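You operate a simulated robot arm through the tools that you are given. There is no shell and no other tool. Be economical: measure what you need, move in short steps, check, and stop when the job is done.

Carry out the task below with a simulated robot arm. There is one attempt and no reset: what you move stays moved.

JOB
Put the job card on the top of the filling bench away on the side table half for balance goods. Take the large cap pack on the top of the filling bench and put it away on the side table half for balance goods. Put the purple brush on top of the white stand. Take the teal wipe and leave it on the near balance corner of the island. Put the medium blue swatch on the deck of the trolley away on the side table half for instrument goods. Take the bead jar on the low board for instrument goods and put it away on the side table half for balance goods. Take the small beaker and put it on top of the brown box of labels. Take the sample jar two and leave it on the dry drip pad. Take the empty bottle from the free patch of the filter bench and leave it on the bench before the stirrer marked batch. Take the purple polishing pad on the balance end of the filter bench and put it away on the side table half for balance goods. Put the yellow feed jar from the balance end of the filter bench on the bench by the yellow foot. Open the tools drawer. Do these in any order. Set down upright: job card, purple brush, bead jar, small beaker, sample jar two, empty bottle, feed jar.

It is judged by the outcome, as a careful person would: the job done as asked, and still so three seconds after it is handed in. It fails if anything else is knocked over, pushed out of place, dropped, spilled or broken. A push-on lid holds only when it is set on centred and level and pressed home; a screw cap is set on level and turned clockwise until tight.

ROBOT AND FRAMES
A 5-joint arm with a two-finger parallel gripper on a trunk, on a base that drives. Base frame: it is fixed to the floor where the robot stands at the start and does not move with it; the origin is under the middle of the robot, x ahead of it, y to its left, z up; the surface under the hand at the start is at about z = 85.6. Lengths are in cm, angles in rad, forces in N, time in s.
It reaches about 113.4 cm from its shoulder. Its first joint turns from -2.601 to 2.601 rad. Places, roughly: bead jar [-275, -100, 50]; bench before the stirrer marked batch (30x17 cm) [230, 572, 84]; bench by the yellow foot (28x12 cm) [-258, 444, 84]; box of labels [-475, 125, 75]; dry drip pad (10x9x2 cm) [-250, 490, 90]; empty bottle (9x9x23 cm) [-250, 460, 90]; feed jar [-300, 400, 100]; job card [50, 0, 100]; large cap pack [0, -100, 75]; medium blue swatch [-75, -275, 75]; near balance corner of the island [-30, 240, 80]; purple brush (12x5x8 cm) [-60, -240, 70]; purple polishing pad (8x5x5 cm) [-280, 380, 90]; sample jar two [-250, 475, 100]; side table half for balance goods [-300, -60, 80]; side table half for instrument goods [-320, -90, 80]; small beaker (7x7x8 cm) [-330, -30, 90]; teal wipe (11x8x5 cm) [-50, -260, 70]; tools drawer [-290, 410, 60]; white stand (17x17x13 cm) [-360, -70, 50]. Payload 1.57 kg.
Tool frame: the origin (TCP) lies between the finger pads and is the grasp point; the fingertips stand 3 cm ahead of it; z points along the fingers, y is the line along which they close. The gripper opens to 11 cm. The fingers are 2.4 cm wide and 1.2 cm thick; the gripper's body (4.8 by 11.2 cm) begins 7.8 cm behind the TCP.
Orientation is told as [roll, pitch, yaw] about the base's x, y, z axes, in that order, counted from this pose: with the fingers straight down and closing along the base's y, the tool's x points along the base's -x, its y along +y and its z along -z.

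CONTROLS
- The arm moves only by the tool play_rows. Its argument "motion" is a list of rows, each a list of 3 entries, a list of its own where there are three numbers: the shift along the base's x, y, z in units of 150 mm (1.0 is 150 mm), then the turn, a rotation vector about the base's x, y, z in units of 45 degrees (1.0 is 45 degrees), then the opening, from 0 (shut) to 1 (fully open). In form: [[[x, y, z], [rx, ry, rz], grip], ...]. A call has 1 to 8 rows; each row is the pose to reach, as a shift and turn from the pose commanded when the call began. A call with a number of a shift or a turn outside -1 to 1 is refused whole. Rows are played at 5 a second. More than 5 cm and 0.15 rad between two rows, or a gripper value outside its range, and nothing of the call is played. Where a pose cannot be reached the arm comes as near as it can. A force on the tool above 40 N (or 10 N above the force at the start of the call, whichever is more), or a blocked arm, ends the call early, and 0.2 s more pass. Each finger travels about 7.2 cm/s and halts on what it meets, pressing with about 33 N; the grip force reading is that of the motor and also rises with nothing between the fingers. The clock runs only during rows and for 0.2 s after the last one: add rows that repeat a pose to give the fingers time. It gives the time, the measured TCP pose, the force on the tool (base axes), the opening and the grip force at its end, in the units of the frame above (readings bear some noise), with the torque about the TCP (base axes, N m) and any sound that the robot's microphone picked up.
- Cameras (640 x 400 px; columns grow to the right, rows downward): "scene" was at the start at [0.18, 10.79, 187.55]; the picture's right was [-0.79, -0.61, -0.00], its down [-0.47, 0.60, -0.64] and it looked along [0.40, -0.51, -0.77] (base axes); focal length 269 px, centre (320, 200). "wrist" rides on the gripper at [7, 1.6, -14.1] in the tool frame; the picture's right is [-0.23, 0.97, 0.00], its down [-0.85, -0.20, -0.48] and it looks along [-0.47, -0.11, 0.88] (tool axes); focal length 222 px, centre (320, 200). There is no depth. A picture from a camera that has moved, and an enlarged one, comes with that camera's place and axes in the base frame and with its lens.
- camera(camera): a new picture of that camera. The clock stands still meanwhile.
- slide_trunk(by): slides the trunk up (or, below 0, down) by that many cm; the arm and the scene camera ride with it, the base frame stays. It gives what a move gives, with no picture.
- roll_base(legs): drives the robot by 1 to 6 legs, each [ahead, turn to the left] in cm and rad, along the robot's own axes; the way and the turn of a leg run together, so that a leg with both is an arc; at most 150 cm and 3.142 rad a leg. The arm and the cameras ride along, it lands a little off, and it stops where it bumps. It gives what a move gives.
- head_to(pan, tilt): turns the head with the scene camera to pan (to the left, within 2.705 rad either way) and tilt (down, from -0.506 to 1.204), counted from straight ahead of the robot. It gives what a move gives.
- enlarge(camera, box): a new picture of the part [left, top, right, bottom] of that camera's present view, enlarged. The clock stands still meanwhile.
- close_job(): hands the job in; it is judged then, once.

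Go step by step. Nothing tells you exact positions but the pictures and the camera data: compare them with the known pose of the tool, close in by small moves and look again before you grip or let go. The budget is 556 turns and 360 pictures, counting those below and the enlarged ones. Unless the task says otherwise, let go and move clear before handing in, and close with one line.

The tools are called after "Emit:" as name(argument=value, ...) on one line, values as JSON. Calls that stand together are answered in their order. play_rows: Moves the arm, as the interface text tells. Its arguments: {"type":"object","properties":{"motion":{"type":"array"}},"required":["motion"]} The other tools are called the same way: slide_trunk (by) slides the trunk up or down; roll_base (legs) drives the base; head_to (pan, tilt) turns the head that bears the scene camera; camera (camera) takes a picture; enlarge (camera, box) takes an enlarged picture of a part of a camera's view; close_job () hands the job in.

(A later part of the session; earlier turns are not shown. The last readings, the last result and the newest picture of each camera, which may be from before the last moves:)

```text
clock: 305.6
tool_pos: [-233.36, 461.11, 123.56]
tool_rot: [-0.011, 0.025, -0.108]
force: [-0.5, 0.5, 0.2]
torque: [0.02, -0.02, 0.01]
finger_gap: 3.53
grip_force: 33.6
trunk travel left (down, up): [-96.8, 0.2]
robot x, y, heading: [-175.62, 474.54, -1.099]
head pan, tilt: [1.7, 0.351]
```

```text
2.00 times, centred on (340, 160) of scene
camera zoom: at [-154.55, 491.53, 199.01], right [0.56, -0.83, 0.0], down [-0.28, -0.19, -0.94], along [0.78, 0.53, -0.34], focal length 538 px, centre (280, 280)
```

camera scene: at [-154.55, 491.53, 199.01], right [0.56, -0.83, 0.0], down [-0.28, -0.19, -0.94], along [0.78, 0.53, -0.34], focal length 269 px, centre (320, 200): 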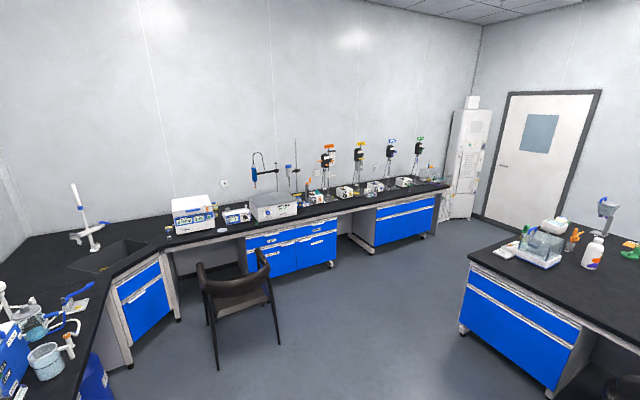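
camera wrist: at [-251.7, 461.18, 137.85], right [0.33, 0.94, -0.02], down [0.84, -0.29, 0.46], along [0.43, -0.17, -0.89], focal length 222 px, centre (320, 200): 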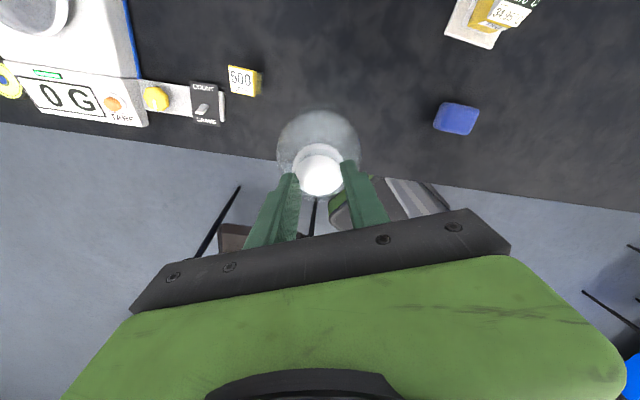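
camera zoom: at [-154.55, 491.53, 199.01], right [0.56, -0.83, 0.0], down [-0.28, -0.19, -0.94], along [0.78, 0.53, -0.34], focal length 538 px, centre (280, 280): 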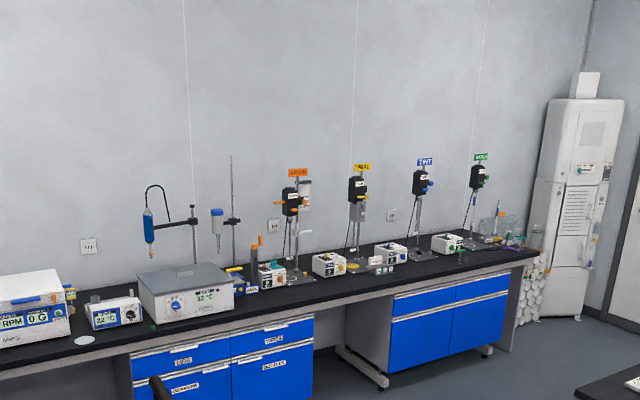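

I plan a path beyond the chairs: forward to (40,572), turn, then back toward the stirrer bench.

Emit:
roll_base(legs=[[0, 1.527], [118, 0], [118, 0], [0, 2.283]])

Emit:
head_to(pan=-1.6, tilt=0.5)

Emit:
camera(camera="scene")

Emit:
camera(camera="wrist")

```text
clock: 326.0
tool_pos: [79.76, 621.73, 123.09]
tool_rot: [-0.009, 0.018, -2.65]
force: [0.8, 0.6, -1.1]
torque: [-0.05, 0.08, 0.01]
finger_gap: 3.52
grip_force: 32.9
trunk travel left (down, up): [-96.8, 0.2]
robot x, y, heading: [31.93, 565.43, 2.661]
head pan, tilt: [1.7, 0.351]
stopped in leg 4: the robot was blocked; the commanded pose is now the measured one
```

```text
clock: 328.8
tool_pos: [79.25, 621.33, 123.46]
tool_rot: [-0.009, 0.022, -2.649]
force: [0.4, -0.6, 0.2]
torque: [-0.03, -0.02, -0.02]
finger_gap: 3.49
grip_force: 32.9
trunk travel left (down, up): [-96.8, 0.2]
robot x, y, heading: [32.04, 565.63, 2.665]
head pan, tilt: [-1.6, 0.499]
```

```text
265 pictures are left
camera scene: at [32.63, 556.03, 197.64], right [0.87, -0.49, 0.0], down [-0.23, -0.42, -0.88], along [0.43, 0.77, -0.48], focal length 269 px, centre (320, 200)
```

scene: 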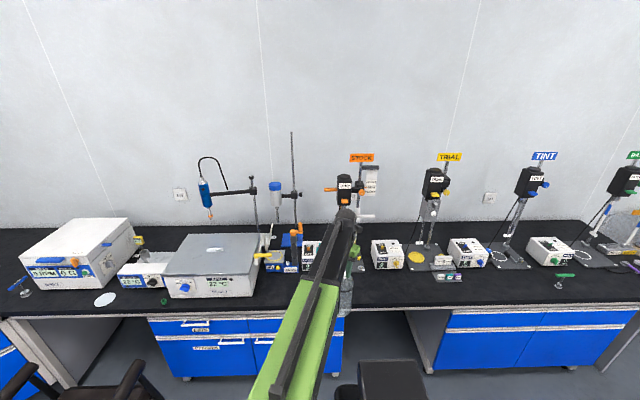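

```text
264 pictures are left
camera wrist: at [85.88, 623.07, 137.85], right [0.26, -0.97, -0.01], down [-0.85, -0.24, 0.46], along [-0.45, -0.11, -0.89], focal length 222 px, centre (320, 200)
```

wrist: 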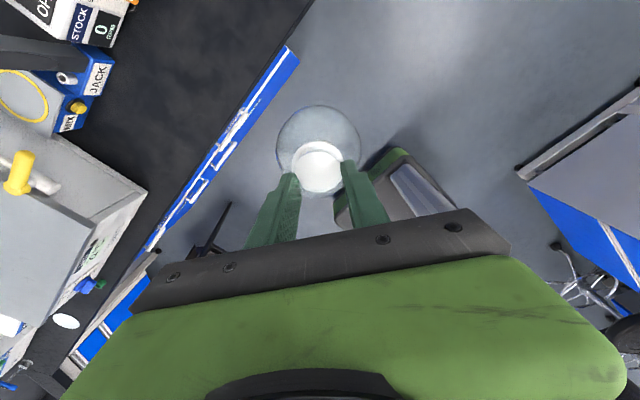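

The last turn was blocked just short; I check what is beside me.

Emit:
head_to(pan=-0.5, tilt=1.0)

Emit:
camera(camera="scene")

Emit:
head_to(pan=2.2, tilt=1.0)

Emit:
camera(camera="scene")

```text
clock: 330.1
tool_pos: [79.3, 621.32, 123.61]
tool_rot: [-0.008, 0.023, -2.649]
force: [0.4, 0.4, -1.3]
torque: [-0.02, 0.02, -0.01]
finger_gap: 3.5
grip_force: 33.0
trunk travel left (down, up): [-96.8, 0.2]
robot x, y, heading: [32.07, 565.29, 2.663]
head pan, tilt: [-0.499, 1.0]
```

```text
263 pictures are left
camera scene: at [24.32, 553.87, 193.54], right [0.83, 0.56, 0.0], down [0.47, -0.7, -0.54], along [-0.3, 0.45, -0.84], focal length 269 px, centre (320, 200)
```

scene: 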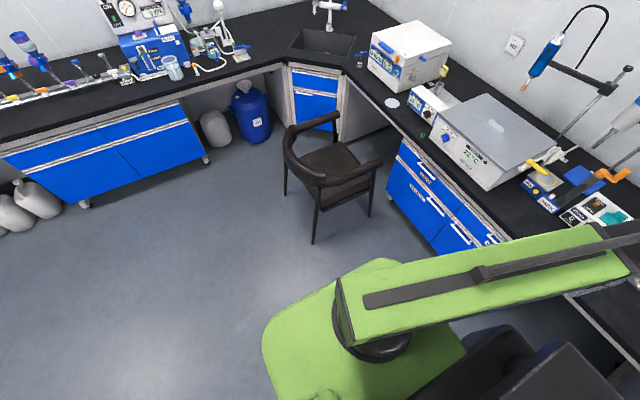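

```text
clock: 332.5
tool_pos: [79.24, 621.36, 123.52]
tool_rot: [-0.01, 0.024, -2.651]
force: [0.3, 0.0, 0.5]
torque: [0.0, 0.0, -0.01]
finger_gap: 3.49
grip_force: 32.7
trunk travel left (down, up): [-96.8, 0.2]
robot x, y, heading: [32.12, 565.6, 2.663]
head pan, tilt: [2.201, 1.0]
```

```text
262 pictures are left
camera scene: at [29.25, 541.2, 193.53], right [-0.99, -0.15, 0.0], down [-0.13, 0.83, -0.54], along [0.08, -0.53, -0.84], focal length 269 px, centre (320, 200)
```

scene: 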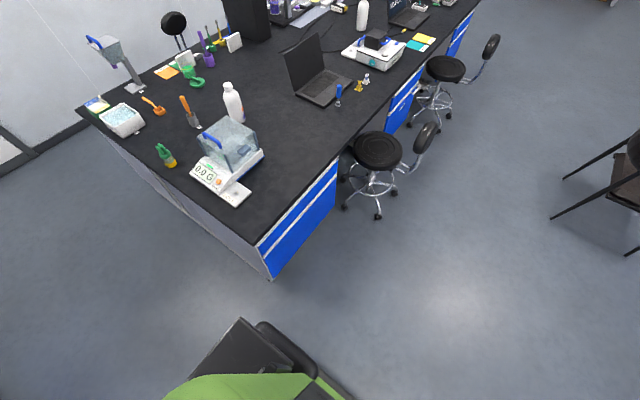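

The floor is clear around me; I continue backing toward the stirrer bench's right end.

Emit:
roll_base(legs=[[0, 0.08], [-70, 0]])

Emit:
head_to(pan=-1.6, tilt=0.5)

Emit:
camera(camera="scene")

```text
clock: 336.9
tool_pos: [140.11, 597.41, 123.53]
tool_rot: [-0.009, 0.023, -2.57]
force: [0.1, -0.8, -1.3]
torque: [-0.03, 0.04, 0.0]
finger_gap: 3.49
grip_force: 33.5
trunk travel left (down, up): [-96.8, 0.2]
robot x, y, heading: [97.13, 537.9, 2.736]
head pan, tilt: [2.201, 1.0]
```

```text
clock: 340.0
tool_pos: [140.05, 597.19, 123.49]
tool_rot: [-0.008, 0.022, -2.57]
force: [-1.2, 0.5, -0.8]
torque: [-0.02, -0.03, 0.0]
finger_gap: 3.54
grip_force: 33.4
trunk travel left (down, up): [-96.8, 0.2]
robot x, y, heading: [97.42, 537.31, 2.738]
head pan, tilt: [-1.6, 0.499]
```

```text
261 pictures are left
camera scene: at [98.68, 528.48, 197.64], right [0.91, -0.42, 0.0], down [-0.2, -0.43, -0.88], along [0.37, 0.8, -0.48], focal length 269 px, centre (320, 200)
```

scene: 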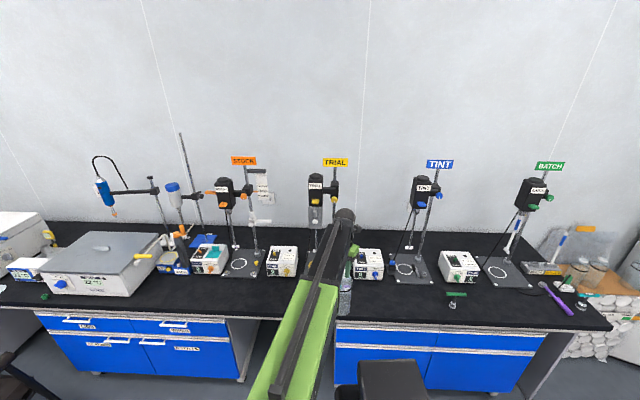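

The green one reads BATCH. I back 97 cm to bring the bottle in front of it.

Emit:
roll_base(legs=[[-97, 0]])

Emit:
camera(camera="wrist")

Emit:
camera(camera="scene")

```text
clock: 345.0
tool_pos: [228.66, 560.02, 123.58]
tool_rot: [-0.011, 0.024, -2.562]
force: [0.0, 0.4, 0.1]
torque: [-0.02, 0.01, -0.02]
finger_gap: 3.51
grip_force: 32.8
trunk travel left (down, up): [-96.8, 0.2]
robot x, y, heading: [186.47, 500.04, 2.746]
head pan, tilt: [-1.6, 0.499]
```

```text
260 pictures are left
camera wrist: at [235.21, 562.42, 137.84], right [0.34, -0.94, -0.01], down [-0.83, -0.31, 0.46], along [-0.44, -0.15, -0.89], focal length 222 px, centre (320, 200)
```

wrist: 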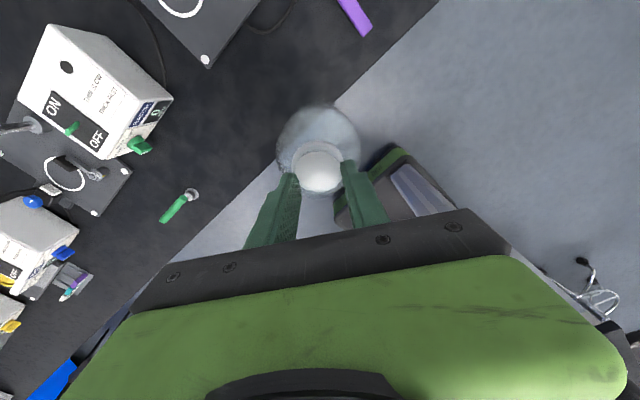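

```text
259 pictures are left
camera scene: at [188.03, 490.85, 197.64], right [0.91, -0.41, 0.0], down [-0.2, -0.44, -0.88], along [0.36, 0.8, -0.48], focal length 269 px, centre (320, 200)
```

scene: 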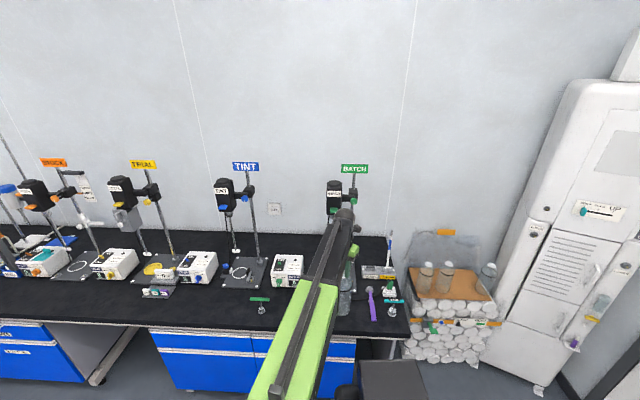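

Emit:
play_rows(motion=[[[0.03, 0.25, 0], [0, 0, 0], 0.1], [[0.06, 0.5, 0], [0, 0, 0], 0.1], [[0.09, 0.74, 0], [0, 0, 0], 0.1]])

Emit:
slide_trunk(by=-12)

Emit:
camera(camera="wrist")

Emit:
enlarge(camera="scene", box=[200, 200, 440, 350])

```text
clock: 345.8
tool_pos: [229.98, 571.38, 123.37]
tool_rot: [-0.009, 0.023, -2.561]
force: [0.5, -0.7, -0.3]
torque: [0.0, 0.02, 0.03]
finger_gap: 3.55
grip_force: 33.1
trunk travel left (down, up): [-96.8, 0.2]
robot x, y, heading: [186.31, 500.34, 2.75]
head pan, tilt: [-1.6, 0.499]
```

```text
clock: 347.3
tool_pos: [229.88, 571.22, 111.56]
tool_rot: [-0.008, 0.023, -2.56]
force: [-0.2, 0.5, 0.2]
torque: [-0.02, -0.01, -0.01]
finger_gap: 3.52
grip_force: 32.7
trunk travel left (down, up): [-84.8, 12.2]
robot x, y, heading: [186.49, 500.08, 2.753]
head pan, tilt: [-1.6, 0.499]
```

```text
258 pictures are left
camera wrist: at [236.44, 573.56, 125.85], right [0.34, -0.94, -0.01], down [-0.83, -0.31, 0.46], along [-0.44, -0.15, -0.89], focal length 222 px, centre (320, 200)
```

wrist: 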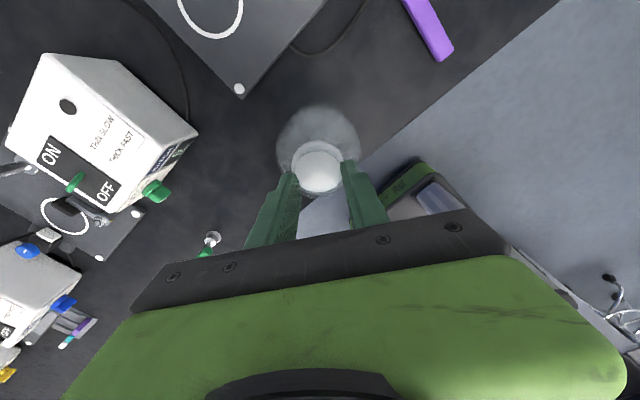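

```text
2.67 times, centred on (320, 275) of scene
camera zoom: at [187.95, 490.88, 185.65], right [0.91, -0.41, 0.0], down [-0.2, -0.44, -0.88], along [0.36, 0.8, -0.48], focal length 718 px, centre (320, 0)
```

zoom: 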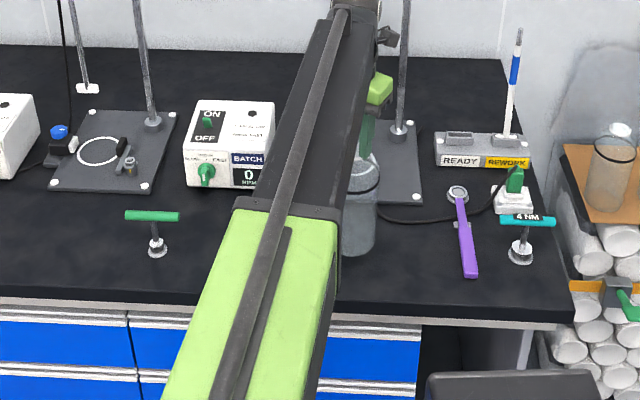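

Emit:
slide_trunk(by=-2.7)

Emit:
slide_trunk(by=-0.5)

```text
clock: 348.1
tool_pos: [229.99, 571.27, 108.7]
tool_rot: [-0.008, 0.023, -2.562]
force: [-0.4, -0.6, 0.1]
torque: [0.01, -0.03, -0.02]
finger_gap: 3.51
grip_force: 33.8
trunk travel left (down, up): [-82.1, 14.9]
robot x, y, heading: [186.85, 500.72, 2.748]
head pan, tilt: [-1.6, 0.499]
```

```text
clock: 348.7
tool_pos: [229.84, 571.23, 108.57]
tool_rot: [-0.009, 0.027, -2.561]
force: [-0.6, 2.6, 27.1]
torque: [-0.33, 0.05, -0.01]
finger_gap: 3.5
grip_force: 33.3
trunk travel left (down, up): [-81.7, 15.3]
robot x, y, heading: [186.76, 500.05, 2.746]
head pan, tilt: [-1.6, 0.499]
stopped: the force on the tool passed its limit at 41 N (the readings are from after the stop); the commanded pose is now the measured one
```

Bottle on the bench. Release and rise.

Emit:
play_rows(motion=[[[0, 0, 0], [0, 0, 0], 0.7], [[0, 0, 0], [0, 0, 0], 0.8], [[0, 0, 0], [0, 0, 0], 0.8]])

Emit:
slide_trunk(by=15)

Emit:
camera(camera="wrist")

Emit:
enlarge(camera="scene", box=[260, 200, 460, 350])

```text
clock: 349.5
tool_pos: [230.09, 571.3, 108.5]
tool_rot: [-0.01, 0.024, -2.56]
force: [-0.4, 0.5, 1.0]
torque: [0.01, 0.0, 0.01]
finger_gap: 8.8
grip_force: 0.1
trunk travel left (down, up): [-81.7, 15.3]
robot x, y, heading: [186.63, 500.13, 2.749]
head pan, tilt: [-1.6, 0.499]
```

```text
clock: 351.2
tool_pos: [229.97, 571.27, 123.37]
tool_rot: [-0.009, 0.025, -2.559]
force: [0.0, 0.6, 0.2]
torque: [0.02, 0.01, 0.02]
finger_gap: 8.84
grip_force: 0.1
trunk travel left (down, up): [-96.7, 0.3]
robot x, y, heading: [186.59, 500.08, 2.748]
head pan, tilt: [-1.6, 0.499]
```

```text
256 pictures are left
camera wrist: at [236.44, 573.61, 137.72], right [0.34, -0.94, -0.02], down [-0.83, -0.31, 0.46], along [-0.44, -0.15, -0.89], focal length 222 px, centre (320, 200)
```

wrist: 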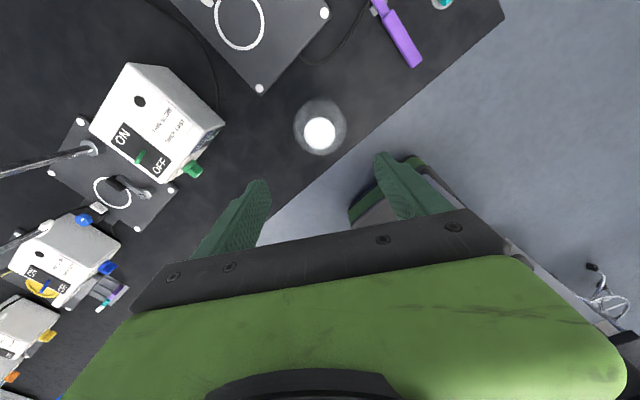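

```text
2.67 times, centred on (360, 275) of scene
camera zoom: at [187.96, 490.88, 197.51], right [0.91, -0.41, 0.0], down [-0.2, -0.44, -0.88], along [0.36, 0.8, -0.48], focal length 718 px, centre (213, 0)
```

zoom: 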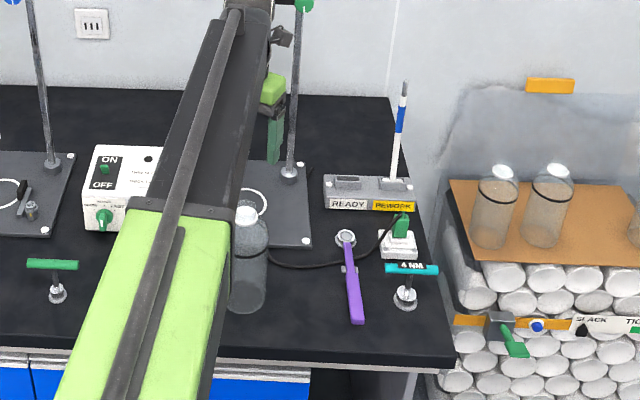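

Bottle placed before BATCH. I retract and drive back to the filter bench's left end.

Emit:
play_rows(motion=[[[-0.15, -0.25, 0], [0, 0, 0], 0.8], [[-0.3, -0.5, 0], [0, 0, 0], 0.8], [[-0.45, -0.75, 0], [0, 0, 0], 0.8], [[-0.55, -0.95, 0], [0, 0, 0], 0.8]])

Emit:
roll_base(legs=[[83, 0], [82, 0], [0, 0.973], [150, 0]])

```text
clock: 352.2
tool_pos: [221.81, 557.04, 123.37]
tool_rot: [-0.011, 0.024, -2.56]
force: [-0.4, 0.0, 0.2]
torque: [-0.04, -0.03, 0.0]
finger_gap: 8.8
grip_force: 0.0
trunk travel left (down, up): [-96.7, 0.3]
robot x, y, heading: [186.37, 500.3, 2.748]
head pan, tilt: [-1.6, 0.499]
```

```text
clock: 370.1
tool_pos: [-120.08, 546.17, 123.43]
tool_rot: [-0.01, 0.025, -1.576]
force: [-0.1, 0.6, 0.4]
torque: [0.0, 0.02, -0.01]
finger_gap: 8.8
grip_force: 0.0
trunk travel left (down, up): [-96.7, 0.3]
robot x, y, heading: [-92.38, 485.52, -2.557]
head pan, tilt: [-1.6, 0.499]
```

Emit:
roll_base(legs=[[0, 0.902], [91, 0], [0, -0.097], [106, 0], [0, -1.51], [117, 0]])

Emit:
head_to(pan=-1.2, tilt=0.8)

Emit:
camera(camera="scene")

```text
clock: 391.9
tool_pos: [-220.49, 367.89, 123.36]
tool_rot: [-0.012, 0.023, -2.237]
force: [-0.6, -0.2, -1.3]
torque: [-0.01, 0.01, -0.01]
finger_gap: 8.81
grip_force: 0.0
trunk travel left (down, up): [-96.7, 0.3]
robot x, y, heading: [-235.54, 307.78, 3.067]
head pan, tilt: [-1.6, 0.499]
```

```text
clock: 392.8
tool_pos: [-220.53, 367.95, 123.35]
tool_rot: [-0.012, 0.023, -2.236]
force: [0.6, -0.5, 0.4]
torque: [-0.04, 0.01, -0.02]
finger_gap: 8.81
grip_force: 0.1
trunk travel left (down, up): [-96.7, 0.3]
robot x, y, heading: [-235.53, 308.03, 3.066]
head pan, tilt: [-1.201, 0.799]
```

```text
254 pictures are left
camera scene: at [-234.47, 298.54, 194.93], right [0.96, 0.29, 0.0], down [0.21, -0.69, -0.7], along [-0.2, 0.67, -0.72], focal length 269 px, centre (320, 200)
```

scene: 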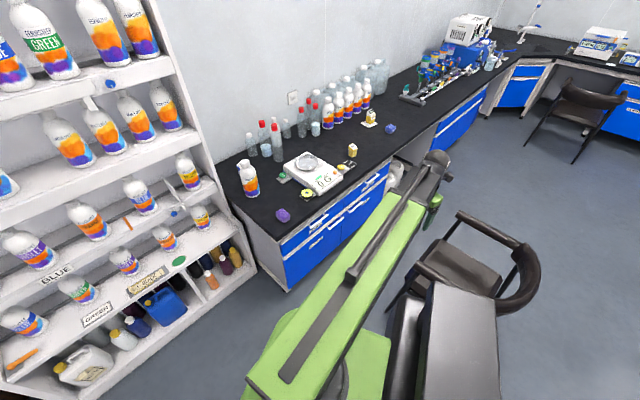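

I'll open the TOOLS drawer from here first. I zoom to locate its handle.

Emit:
enlarge(camera="scene", box=[260, 160, 400, 290])

```text
3.08 times, centred on (330, 225) of scene
camera zoom: at [-234.47, 298.54, 194.93], right [0.96, 0.29, 0.0], down [0.21, -0.69, -0.7], along [-0.2, 0.67, -0.72], focal length 828 px, centre (289, 123)
```

zoom: 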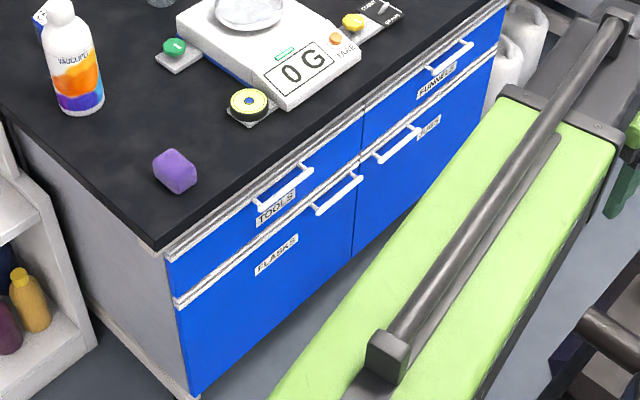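

I turn so the boom points at the handle, then spin the gripper so its fingers will close vertically once tilted.

Emit:
roll_base(legs=[[0, 0.58]])

Emit:
play_rows(motion=[[[0, 0, 0], [0, 0, -0.18], 0.5], [[0, 0, 0], [0, 0, -0.36], 0.5], [[0, 0, 0], [0, 0, -0.54], 0.5], [[0, 0, 0], [0, 0, -0.72], 0.5], [[0, 0, 0], [0, 0, -0.9], 0.5], [[0, 0, 0], [0, 0, -1], 0.5]])

Emit:
play_rows(motion=[[[-0.06, 0.16, 0], [0, 0, -0.15], 0.5], [[-0.12, 0.32, 0], [0, 0, -0.3], 0.5], [[-0.18, 0.48, 0], [0, 0, -0.46], 0.5]])

```text
clock: 394.8
tool_pos: [-255.3, 366.35, 123.38]
tool_rot: [-0.012, 0.024, -1.656]
force: [0.9, -0.7, -0.6]
torque: [0.01, 0.0, -0.01]
finger_gap: 8.78
grip_force: 0.0
trunk travel left (down, up): [-96.7, 0.3]
robot x, y, heading: [-233.79, 304.84, -2.628]
head pan, tilt: [-1.201, 0.799]
```

```text
clock: 396.2
tool_pos: [-255.44, 366.46, 123.43]
tool_rot: [-0.011, 0.025, -2.445]
force: [0.3, 0.6, 0.2]
torque: [-0.01, -0.02, -0.02]
finger_gap: 5.53
grip_force: 0.1
trunk travel left (down, up): [-96.7, 0.3]
robot x, y, heading: [-233.41, 305.13, -2.629]
head pan, tilt: [-1.201, 0.799]
```

```text
clock: 397.0
tool_pos: [-258.23, 373.85, 123.35]
tool_rot: [-0.008, 0.025, -2.805]
force: [0.7, -0.1, -0.8]
torque: [0.03, 0.01, 0.01]
finger_gap: 5.5
grip_force: 0.0
trunk travel left (down, up): [-96.7, 0.3]
robot x, y, heading: [-233.71, 305.39, -2.629]
head pan, tilt: [-1.201, 0.799]
```

Now tilt the tool outward in steps.

Emit:
play_rows(motion=[[[0, 0, 0], [0.17, 0.06, 0], 0.5], [[0, 0, 0], [0.34, 0.12, 0], 0.5], [[0, 0, 0], [0.51, 0.18, 0], 0.5], [[0, 0, 0], [0.68, 0.24, 0], 0.5], [[0, 0, 0], [0.85, 0.3, 0], 0.5], [[0, 0, 0], [0.94, 0.336, 0], 0.5]])

```text
clock: 398.4
tool_pos: [-258.16, 373.8, 130.64]
tool_rot: [-0.795, 0.016, -2.819]
force: [0.9, 0.2, -0.4]
torque: [0.01, -0.01, -0.02]
finger_gap: 5.51
grip_force: 0.1
out of reach, approached as far as the arm can: row 2, 3, 4, 5, 6
trunk travel left (down, up): [-96.7, 0.3]
robot x, y, heading: [-233.56, 304.8, -2.626]
head pan, tilt: [-1.201, 0.799]
```

Emit:
play_rows(motion=[[[-0.05, 0.13, 0], [0.17, 0.06, 0], 0.5], [[-0.1, 0.26, 0], [0.34, 0.12, 0], 0.5], [[-0.15, 0.39, 0], [0.51, 0.18, 0], 0.5], [[-0.2, 0.52, 0], [0.68, 0.24, 0], 0.5], [[-0.2, 0.52, 0], [0.85, 0.3, 0], 0.5], [[-0.2, 0.52, 0], [0.93, 0.33, 0], 0.5]])

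Emit:
camera(camera="wrist")

```text
clock: 399.8
tool_pos: [-260.87, 381.74, 146.97]
tool_rot: [-1.564, -0.003, -2.825]
force: [-0.2, -0.2, -0.6]
torque: [0.0, 0.01, 0.0]
finger_gap: 5.51
grip_force: 0.0
out of reach, approached as far as the arm can: row 1, 2, 3, 4, 5, 6
trunk travel left (down, up): [-96.7, 0.3]
robot x, y, heading: [-233.87, 305.11, -2.63]
head pan, tilt: [-1.201, 0.799]
```

```text
252 pictures are left
camera wrist: at [-249.94, 370.57, 145.52], right [-0.21, -0.08, -0.97], down [-0.66, -0.72, 0.2], along [-0.72, 0.69, 0.1], focal length 222 px, centre (320, 200)
```

wrist: 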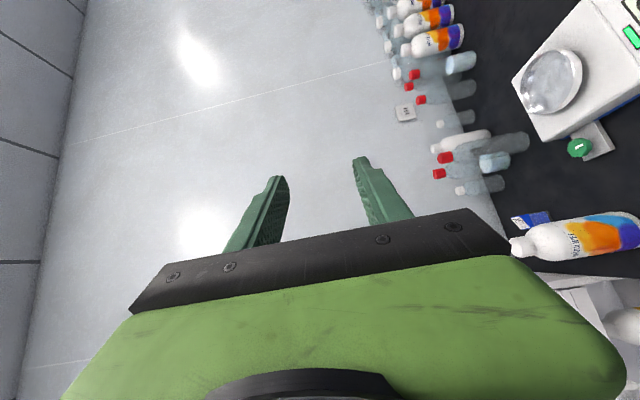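

The tool is horizontal in front of the bench. I lower the trunk toward handle height.

Emit:
slide_trunk(by=-58)

Emit:
camera(camera="wrist")

Emit:
head_to(pan=-1.5, tilt=0.5)

Emit:
camera(camera="scene")

```text
refused: -58 is not a number from -40 to 40
```

```text
251 pictures are left
camera wrist: at [-249.94, 370.57, 145.52], right [-0.21, -0.08, -0.97], down [-0.66, -0.72, 0.2], along [-0.72, 0.69, 0.1], focal length 222 px, centre (320, 200)
```

wrist: 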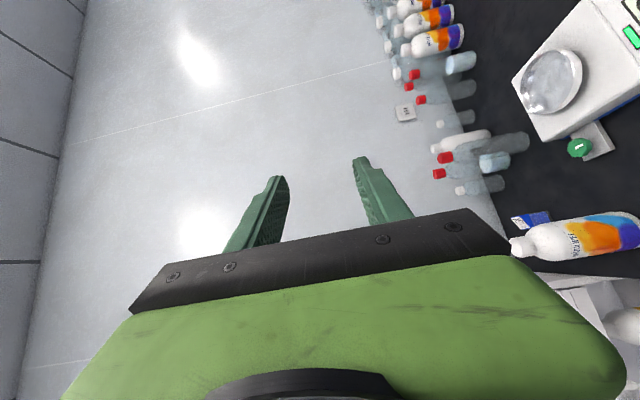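

```text
clock: 400.6
tool_pos: [-260.92, 381.64, 147.03]
tool_rot: [-1.562, 0.001, -2.824]
force: [0.0, -0.2, 0.6]
torque: [0.0, 0.04, 0.01]
finger_gap: 5.49
grip_force: 0.0
trunk travel left (down, up): [-96.7, 0.3]
robot x, y, heading: [-233.14, 304.59, -2.63]
head pan, tilt: [-1.499, 0.499]
```

```text
250 pictures are left
camera scene: at [-226.18, 299.86, 197.51], right [0.83, 0.55, 0.0], down [0.26, -0.4, -0.88], along [-0.48, 0.73, -0.48], focal length 269 px, centre (320, 200)
```

scene: 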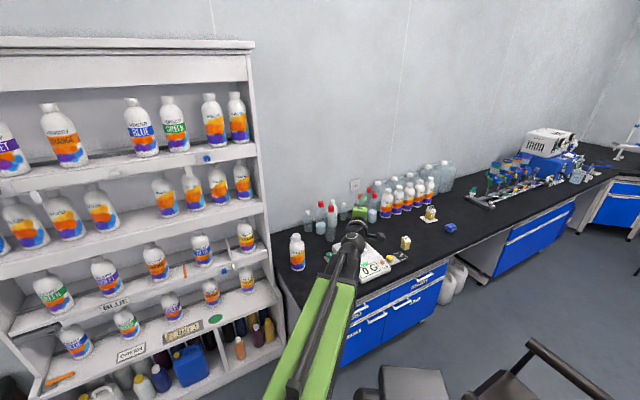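

Emit:
slide_trunk(by=-38)

Emit:
slide_trunk(by=-22)

Emit:
camera(camera="wrist")

Emit:
camera(camera="scene")

```text
clock: 404.3
tool_pos: [-260.93, 381.72, 108.9]
tool_rot: [-1.564, -0.003, -2.824]
force: [-0.7, 0.6, 0.7]
torque: [-0.02, 0.01, -0.03]
finger_gap: 5.51
grip_force: 0.1
trunk travel left (down, up): [-58.7, 38.3]
robot x, y, heading: [-233.57, 304.73, -2.628]
head pan, tilt: [-1.499, 0.499]
```

```text
clock: 406.6
tool_pos: [-261.08, 381.68, 87.09]
tool_rot: [-1.564, -0.003, -2.825]
force: [0.1, 0.1, 0.2]
torque: [0.03, 0.02, -0.01]
finger_gap: 5.51
grip_force: 0.1
trunk travel left (down, up): [-36.7, 60.3]
robot x, y, heading: [-233.33, 304.8, -2.629]
head pan, tilt: [-1.499, 0.499]
```

```text
249 pictures are left
camera wrist: at [-249.95, 370.55, 85.52], right [-0.22, -0.08, -0.97], down [-0.66, -0.72, 0.21], along [-0.72, 0.69, 0.1], focal length 222 px, centre (320, 200)
```

wrist: 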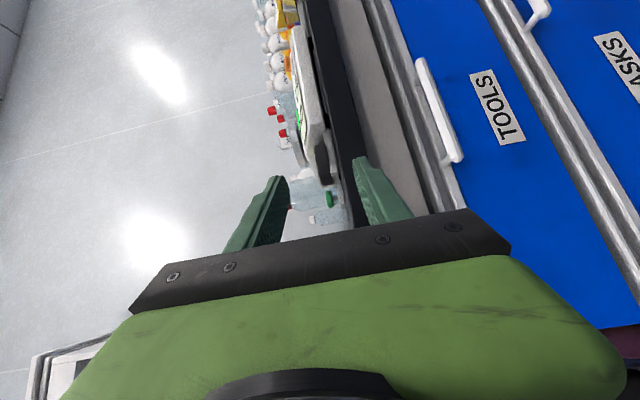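

```text
248 pictures are left
camera scene: at [-226.18, 299.85, 137.52], right [0.83, 0.55, 0.0], down [0.26, -0.4, -0.88], along [-0.48, 0.73, -0.48], focal length 269 px, centre (320, 200)
```

scene: 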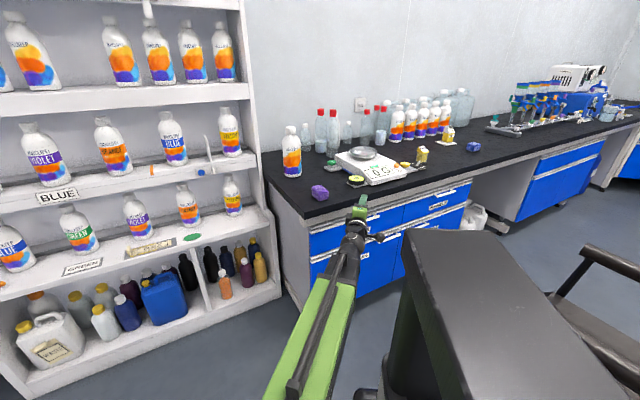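

I triangulate the bar at about (-262.8, 391.8, 74.2). I narrow the opening, lower to it and take a look.

Emit:
slide_trunk(by=-12.8)

Emit:
play_rows(motion=[[[-0.05, 0.15, 0], [0, 0, 0], 0.4], [[-0.1, 0.3, 0], [0, 0, 0], 0.4], [[-0.1, 0.3, 0], [0, 0, 0], 0.4]])

Emit:
camera(camera="wrist")

```text
clock: 408.2
tool_pos: [-260.89, 381.66, 74.21]
tool_rot: [-1.563, -0.004, -2.826]
force: [-0.6, -0.2, -0.5]
torque: [0.0, 0.0, 0.0]
finger_gap: 5.5
grip_force: 0.1
trunk travel left (down, up): [-23.9, 73.1]
robot x, y, heading: [-233.45, 304.86, -2.629]
head pan, tilt: [-1.499, 0.499]
```

```text
clock: 409.0
tool_pos: [-262.41, 386.27, 74.18]
tool_rot: [-1.565, -0.004, -2.825]
force: [0.3, -0.3, 0.3]
torque: [0.01, -0.03, -0.01]
finger_gap: 4.39
grip_force: 0.0
trunk travel left (down, up): [-23.9, 73.1]
robot x, y, heading: [-233.35, 304.88, -2.628]
head pan, tilt: [-1.499, 0.499]
```

```text
247 pictures are left
camera wrist: at [-251.48, 375.12, 72.73], right [-0.22, -0.08, -0.97], down [-0.66, -0.72, 0.21], along [-0.72, 0.69, 0.1], focal length 222 px, centre (320, 200)
```

wrist: 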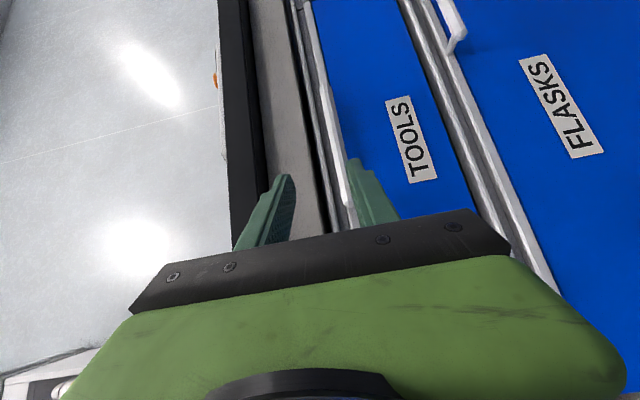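

The bar sits nearer z 72.5; I lower 1.6 cm more and advance.

Emit:
slide_trunk(by=-1.6)

Emit:
play_rows(motion=[[[-0.035, 0.105, 0], [0, 0, 0], 0.4], [[-0.065, 0.2, 0], [0, 0, 0], 0.4], [[-0.065, 0.2, 0], [0, 0, 0], 0.4]])

Emit:
camera(camera="wrist")

```text
clock: 409.6
tool_pos: [-262.49, 386.07, 72.59]
tool_rot: [-1.563, -0.003, -2.825]
force: [-0.4, 0.0, 0.1]
torque: [-0.01, -0.01, 0.02]
finger_gap: 4.4
grip_force: 0.0
trunk travel left (down, up): [-22.3, 74.7]
robot x, y, heading: [-233.17, 305.23, -2.629]
head pan, tilt: [-1.499, 0.499]
```

```text
clock: 410.4
tool_pos: [-263.44, 389.22, 72.57]
tool_rot: [-1.565, -0.005, -2.824]
force: [0.6, -0.6, 0.5]
torque: [0.01, 0.02, 0.03]
finger_gap: 4.38
grip_force: 0.1
trunk travel left (down, up): [-22.3, 74.7]
robot x, y, heading: [-233.26, 304.95, -2.629]
head pan, tilt: [-1.499, 0.499]
```

```text
246 pictures are left
camera wrist: at [-252.46, 378.14, 71.14], right [-0.22, -0.08, -0.97], down [-0.66, -0.72, 0.2], along [-0.72, 0.69, 0.11], focal length 222 px, centre (320, 200)
```

wrist: 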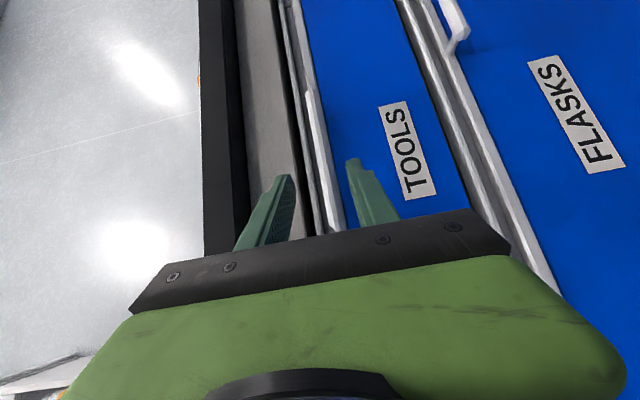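

The bar lies between the fingers. Close, then pull out along the drawer's direction.

Emit:
play_rows(motion=[[[0, 0, 0], [0, 0, 0], 0.05], [[0, 0, 0], [0, 0, 0], 0.05], [[0, 0, 0], [0, 0, 0], 0.05], [[0, 0, 0], [0, 0, 0], 0.05]])

Emit:
play_rows(motion=[[[0.09, -0.05, 0], [0, 0, 0], 0.05], [[0.18, -0.1, 0], [0, 0, 0], 0.05], [[0.27, -0.15, 0], [0, 0, 0], 0.05]])

Emit:
camera(camera="wrist")

```text
clock: 411.4
tool_pos: [-263.53, 389.18, 72.66]
tool_rot: [-1.566, -0.004, -2.824]
force: [-0.6, -0.4, 0.1]
torque: [0.0, 0.0, 0.01]
finger_gap: 0.53
grip_force: 0.0
trunk travel left (down, up): [-22.3, 74.7]
robot x, y, heading: [-233.51, 304.58, -2.628]
head pan, tilt: [-1.499, 0.499]
```

```text
clock: 412.2
tool_pos: [-259.38, 386.91, 72.42]
tool_rot: [-1.557, -0.002, -2.826]
force: [0.5, 0.3, -0.2]
torque: [0.03, 0.0, 0.01]
finger_gap: 0.54
grip_force: 0.1
trunk travel left (down, up): [-22.3, 74.7]
robot x, y, heading: [-233.81, 304.96, -2.629]
head pan, tilt: [-1.499, 0.499]
```

```text
245 pictures are left
camera wrist: at [-248.43, 375.81, 71.07], right [-0.22, -0.08, -0.97], down [-0.66, -0.72, 0.21], along [-0.72, 0.69, 0.1], focal length 222 px, centre (320, 200)
```

wrist: 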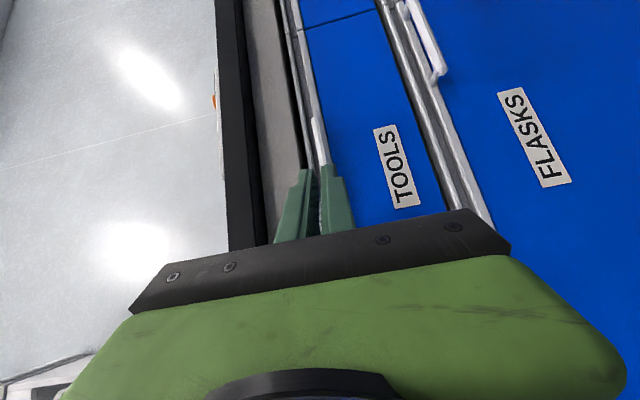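

The fingers closed short of the bar; it lies ~3 cm deeper. I reopen and advance further.

Emit:
play_rows(motion=[[[0, 0, 0], [0, 0, 0], 0.4], [[0, 0, 0], [0, 0, 0], 0.4], [[-0.08, 0.11, 0], [0, 0, 0], 0.4], [[-0.15, 0.226, 0], [0, 0, 0], 0.4], [[-0.22, 0.34, 0], [0, 0, 0], 0.4], [[-0.28, 0.43, 0], [0, 0, 0], 0.4]])

Emit:
camera(camera="wrist")

```text
clock: 413.6
tool_pos: [-263.42, 393.43, 72.59]
tool_rot: [-1.565, -0.004, -2.824]
force: [-1.3, 0.1, -0.1]
torque: [0.01, 0.0, -0.01]
finger_gap: 4.36
grip_force: 0.1
trunk travel left (down, up): [-22.3, 74.7]
robot x, y, heading: [-233.87, 304.82, -2.626]
head pan, tilt: [-1.499, 0.499]
```

```text
244 pictures are left
camera wrist: at [-252.45, 382.29, 71.12], right [-0.22, -0.08, -0.97], down [-0.66, -0.72, 0.21], along [-0.72, 0.69, 0.1], focal length 222 px, centre (320, 200)
```

wrist: 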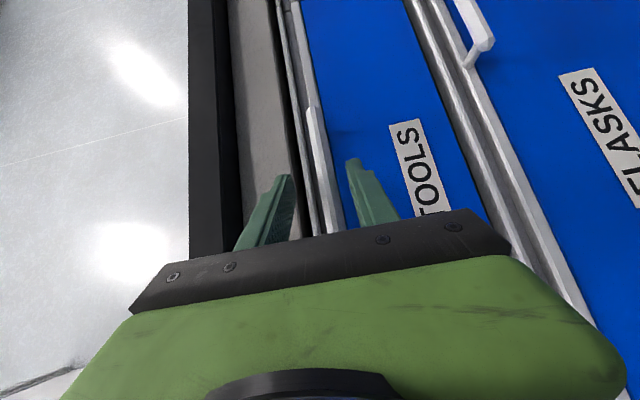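

Emit:
play_rows(motion=[[[0, 0, 0], [0, 0, 0], 0.0], [[0, 0, 0], [0, 0, 0], 0.0], [[0, 0, 0], [0, 0, 0], 0.0], [[0, 0, 0], [0, 0, 0], 0.0]])

```text
clock: 414.2
tool_pos: [-263.46, 393.39, 72.24]
tool_rot: [-1.56, 0.003, -2.821]
force: [8.5, -20.7, -56.2]
torque: [-0.48, -0.84, 0.2]
finger_gap: 1.4
grip_force: 29.7
trunk travel left (down, up): [-22.3, 74.7]
robot x, y, heading: [-233.3, 305.07, -2.622]
head pan, tilt: [-1.499, 0.499]
stopped in row 3: the force on the tool passed its limit at 46 N (the readings are from after the stop); the commanded pose is now the measured one
```

Gripped. I relieve the vertical load and then pull.

Emit:
slide_trunk(by=-0.5)

Emit:
play_rows(motion=[[[0.1, -0.055, 0], [0, 0, 0], 0.0], [[0.2, -0.11, 0], [0, 0, 0], 0.0], [[0.3, -0.165, 0], [0, 0, 0], 0.0]])

Emit:
camera(camera="wrist")

```text
clock: 414.8
tool_pos: [-263.25, 393.43, 72.23]
tool_rot: [-1.562, -0.002, -2.825]
force: [1.5, 7.8, -2.1]
torque: [0.64, -0.42, 0.36]
finger_gap: 1.39
grip_force: 30.4
trunk travel left (down, up): [-21.8, 75.2]
robot x, y, heading: [-233.51, 305.14, -2.625]
head pan, tilt: [-1.499, 0.499]
```

```text
clock: 415.6
tool_pos: [-258.62, 390.86, 72.07]
tool_rot: [-1.558, -0.003, -2.829]
force: [13.3, 23.3, 28.5]
torque: [1.25, -0.11, -0.78]
finger_gap: 1.38
grip_force: 30.1
trunk travel left (down, up): [-21.8, 75.2]
robot x, y, heading: [-233.44, 305.03, -2.629]
head pan, tilt: [-1.499, 0.499]
```

```text
243 pictures are left
camera wrist: at [-247.68, 379.69, 70.7], right [-0.22, -0.08, -0.97], down [-0.67, -0.71, 0.21], along [-0.71, 0.69, 0.1], focal length 222 px, centre (320, 200)
```

wrist: 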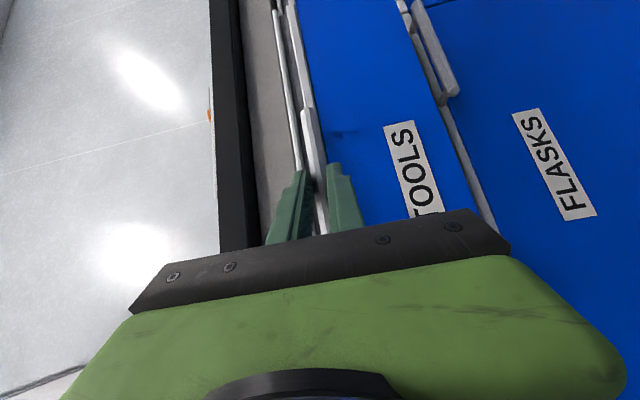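

The drawer is sliding. I keep pulling, with the direction trimmed slightly.

Emit:
play_rows(motion=[[[0.1, -0.03, 0], [0, 0, 0], 0.0], [[0.2, -0.07, 0], [0, 0, 0], 0.0], [[0.3, -0.115, 0], [0, 0, 0], 0.0], [[0.4, -0.16, 0], [0, 0, 0], 0.0], [[0.5, -0.205, 0], [0, 0, 0], 0.0]])

```text
clock: 416.6
tool_pos: [-253.4, 388.09, 72.09]
tool_rot: [-1.551, -0.008, -2.823]
force: [-1.1, -4.3, 50.6]
torque: [1.72, 0.05, -0.29]
finger_gap: 1.41
grip_force: 30.7
out of reach, approached as far as the arm can: row 3, 4, 5
trunk travel left (down, up): [-21.8, 75.2]
robot x, y, heading: [-233.32, 305.25, -2.63]
head pan, tilt: [-1.499, 0.499]
stopped in row 5: the force on the tool passed its limit at 50 N (the readings are from after the stop); the commanded pose is now the measured one
```

Emit:
slide_trunk(by=0.3)

Emit:
play_rows(motion=[[[0.1, -0.054, 0], [0, 0, -0.02], 0.0], [[0.2, -0.108, 0], [0, 0, -0.045], 0.0], [[0.3, -0.16, 0], [0, 0, -0.065], 0.0], [[0.4, -0.215, 0], [0, 0, -0.09], 0.0], [[0.5, -0.27, 0], [0, 0, -0.11], 0.0]])

Emit:
camera(camera="scene")

```text
clock: 417.1
tool_pos: [-253.55, 388.18, 72.13]
tool_rot: [-1.549, -0.005, -2.821]
force: [-5.4, -13.2, 16.6]
torque: [1.09, -0.23, 0.11]
finger_gap: 1.41
grip_force: 30.6
trunk travel left (down, up): [-22.1, 74.9]
robot x, y, heading: [-233.4, 305.07, -2.629]
head pan, tilt: [-1.499, 0.499]
```

```text
clock: 418.3
tool_pos: [-246.02, 384.15, 72.22]
tool_rot: [-1.55, -0.004, -2.913]
force: [1.0, -1.4, 17.1]
torque: [1.01, -0.29, 0.26]
finger_gap: 1.4
grip_force: 30.5
trunk travel left (down, up): [-22.1, 74.9]
robot x, y, heading: [-233.31, 304.99, -2.627]
head pan, tilt: [-1.499, 0.499]
```

```text
242 pictures are left
camera scene: at [-226.17, 299.7, 122.92], right [0.83, 0.55, 0.0], down [0.26, -0.4, -0.88], along [-0.48, 0.73, -0.48], focal length 269 px, centre (320, 200)
```

scene: 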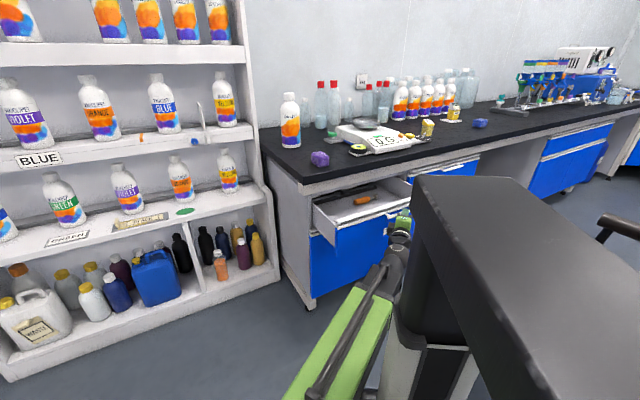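

Drawer is open about 20 cm; I pull about 9 cm further.

Emit:
play_rows(motion=[[[0.1, -0.054, 0], [0, 0, -0.025], 0.0], [[0.2, -0.108, 0], [0, 0, -0.05], 0.0], [[0.3, -0.16, 0], [0, 0, -0.075], 0.0], [[0.4, -0.215, 0], [0, 0, -0.1], 0.0], [[0.5, -0.27, 0], [0, 0, -0.125], 0.0], [[0.58, -0.31, 0], [0, 0, -0.14], 0.0]])

Emit:
camera(camera="scene")

```text
clock: 419.2
tool_pos: [-241.48, 381.75, 72.12]
tool_rot: [-1.547, -0.007, -2.975]
force: [1.1, 2.0, 13.4]
torque: [1.07, -0.31, -0.79]
finger_gap: 1.44
grip_force: 30.3
trunk travel left (down, up): [-22.1, 74.9]
robot x, y, heading: [-233.3, 305.0, -2.628]
head pan, tilt: [-1.499, 0.499]
stopped in row 4: the force on the tool passed its limit at 63 N (the readings are from after the stop); the commanded pose is now the measured one
```

```text
241 pictures are left
camera scene: at [-226.36, 299.71, 122.93], right [0.83, 0.55, 0.0], down [0.27, -0.4, -0.88], along [-0.48, 0.73, -0.48], focal length 269 px, centre (320, 200)
```

scene: 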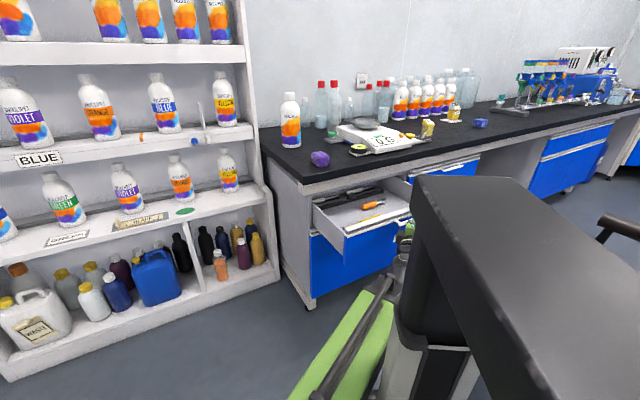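

The drawer hit its stop at about 25 cm, fully open. I release and back off.

Emit:
play_rows(motion=[[[0, 0, 0], [0, 0, 0], 0.4], [[0, 0, 0], [0, 0, 0], 0.4], [[0.02, -0.15, 0], [0, 0, 0], 0.4], [[0.04, -0.3, 0], [0, 0, 0], 0.4], [[0.06, -0.45, 0], [0, 0, 0], 0.4]])

Emit:
camera(camera="wrist")

```text
clock: 420.4
tool_pos: [-241.21, 378.36, 71.99]
tool_rot: [-1.548, -0.004, -2.972]
force: [-0.3, -0.3, -0.2]
torque: [-0.02, 0.01, 0.01]
finger_gap: 4.39
grip_force: 0.0
out of reach, approached as far as the arm can: row 4, 5
trunk travel left (down, up): [-22.1, 74.9]
robot x, y, heading: [-233.05, 304.75, -2.632]
head pan, tilt: [-1.499, 0.499]
```

```text
240 pictures are left
camera wrist: at [-232.06, 365.77, 70.73], right [-0.22, -0.06, -0.97], down [-0.76, -0.61, 0.21], along [-0.61, 0.79, 0.09], focal length 222 px, centre (320, 200)
```

wrist: 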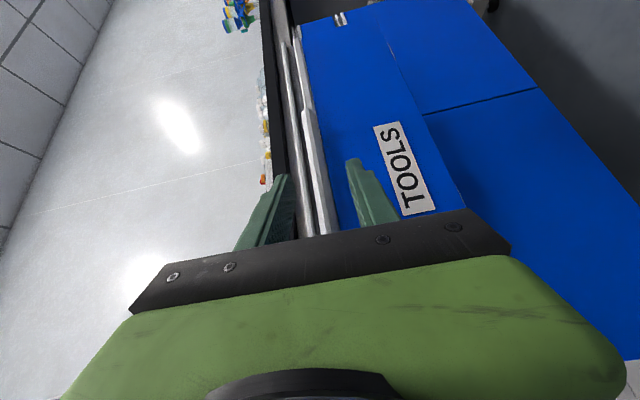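

Emit:
roll_base(legs=[[-10, 0]])

Emit:
camera(camera="wrist")

```text
clock: 421.6
tool_pos: [-232.4, 383.24, 72.0]
tool_rot: [-1.546, -0.002, -2.971]
force: [-0.4, 0.1, 1.0]
torque: [-0.01, -0.01, -0.01]
finger_gap: 4.37
grip_force: 0.1
trunk travel left (down, up): [-22.1, 74.9]
robot x, y, heading: [-224.51, 310.17, -2.625]
head pan, tilt: [-1.499, 0.499]
```

```text
239 pictures are left
camera wrist: at [-223.21, 370.75, 70.73], right [-0.22, -0.06, -0.97], down [-0.76, -0.61, 0.21], along [-0.61, 0.79, 0.09], focal length 222 px, centre (320, 200)
```

wrist: 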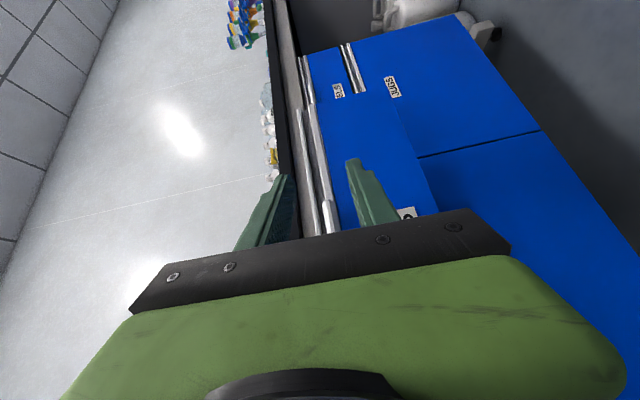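

Clear of the handle. Raise the trunk and tilt the tool back down.

Emit:
slide_trunk(by=40)

Emit:
slide_trunk(by=34)

Emit:
play_rows(motion=[[[0, 0, 0], [-0.18, 0.02, 0], 0.9], [[0, 0, 0], [-0.36, 0.04, 0], 0.9], [[0, 0, 0], [-0.54, 0.06, 0], 0.9], [[0, 0, 0], [-0.72, 0.08, 0], 0.9], [[0, 0, 0], [-0.9, 0.1, 0], 0.9], [[0, 0, 0], [-0.99, 0.11, 0], 0.9]])

Emit:
play_rows(motion=[[[0, 0, 0], [-0.18, 0.02, 0], 0.9], [[0, 0, 0], [-0.36, 0.04, 0], 0.9], [[0, 0, 0], [-0.54, 0.06, 0], 0.9], [[0, 0, 0], [-0.72, 0.08, 0], 0.9], [[0, 0, 0], [-0.9, 0.1, 0], 0.9], [[0, 0, 0], [-0.99, 0.11, 0], 0.9]])

Emit:
camera(camera="scene")

```text
clock: 425.4
tool_pos: [-232.04, 383.34, 111.98]
tool_rot: [-1.546, -0.01, -2.973]
force: [0.2, 0.2, -0.5]
torque: [0.03, -0.01, -0.01]
finger_gap: 4.41
grip_force: 0.1
trunk travel left (down, up): [-62.1, 34.9]
robot x, y, heading: [-224.9, 310.01, -2.626]
head pan, tilt: [-1.499, 0.499]
```

```text
clock: 428.9
tool_pos: [-232.0, 383.39, 130.07]
tool_rot: [-1.547, -0.009, -2.972]
force: [-0.5, -0.2, 0.1]
torque: [-0.01, -0.02, 0.0]
finger_gap: 4.39
grip_force: 0.0
trunk travel left (down, up): [-80.3, 16.7]
robot x, y, heading: [-224.29, 310.08, -2.633]
head pan, tilt: [-1.499, 0.499]
stopped: the arm was blocked; the commanded pose is now the measured one
```

```text
clock: 430.3
tool_pos: [-232.75, 383.33, 114.15]
tool_rot: [-0.783, -0.204, -3.05]
force: [0.1, -0.1, 0.6]
torque: [0.01, 0.0, -0.01]
finger_gap: 9.92
grip_force: 0.2
out of reach, approached as far as the arm can: row 1, 2, 3, 4, 5, 6
trunk travel left (down, up): [-80.3, 16.7]
robot x, y, heading: [-224.55, 309.82, -2.632]
head pan, tilt: [-1.499, 0.499]
```

```text
clock: 431.7
tool_pos: [-233.05, 383.25, 107.69]
tool_rot: [0.022, -0.278, 3.036]
force: [0.2, 0.3, 0.2]
torque: [0.0, -0.01, 0.0]
finger_gap: 9.91
grip_force: 0.0
out of reach, approached as far as the arm can: row 1, 2, 3, 4, 5, 6
trunk travel left (down, up): [-80.3, 16.7]
robot x, y, heading: [-224.53, 309.97, -2.633]
head pan, tilt: [-1.499, 0.499]
```

```text
238 pictures are left
camera scene: at [-217.33, 304.86, 180.94], right [0.83, 0.55, 0.0], down [0.26, -0.4, -0.88], along [-0.48, 0.73, -0.48], focal length 269 px, centre (320, 200)
```

scene: 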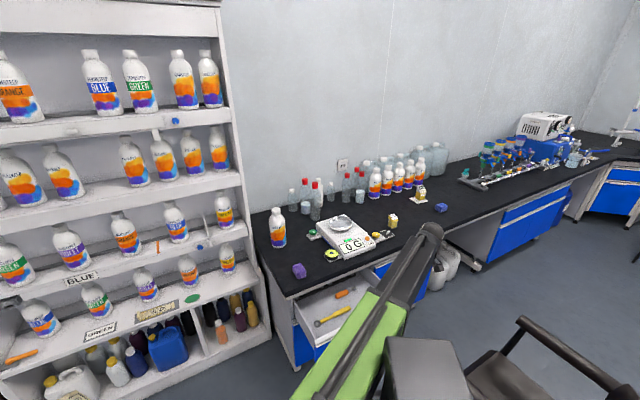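

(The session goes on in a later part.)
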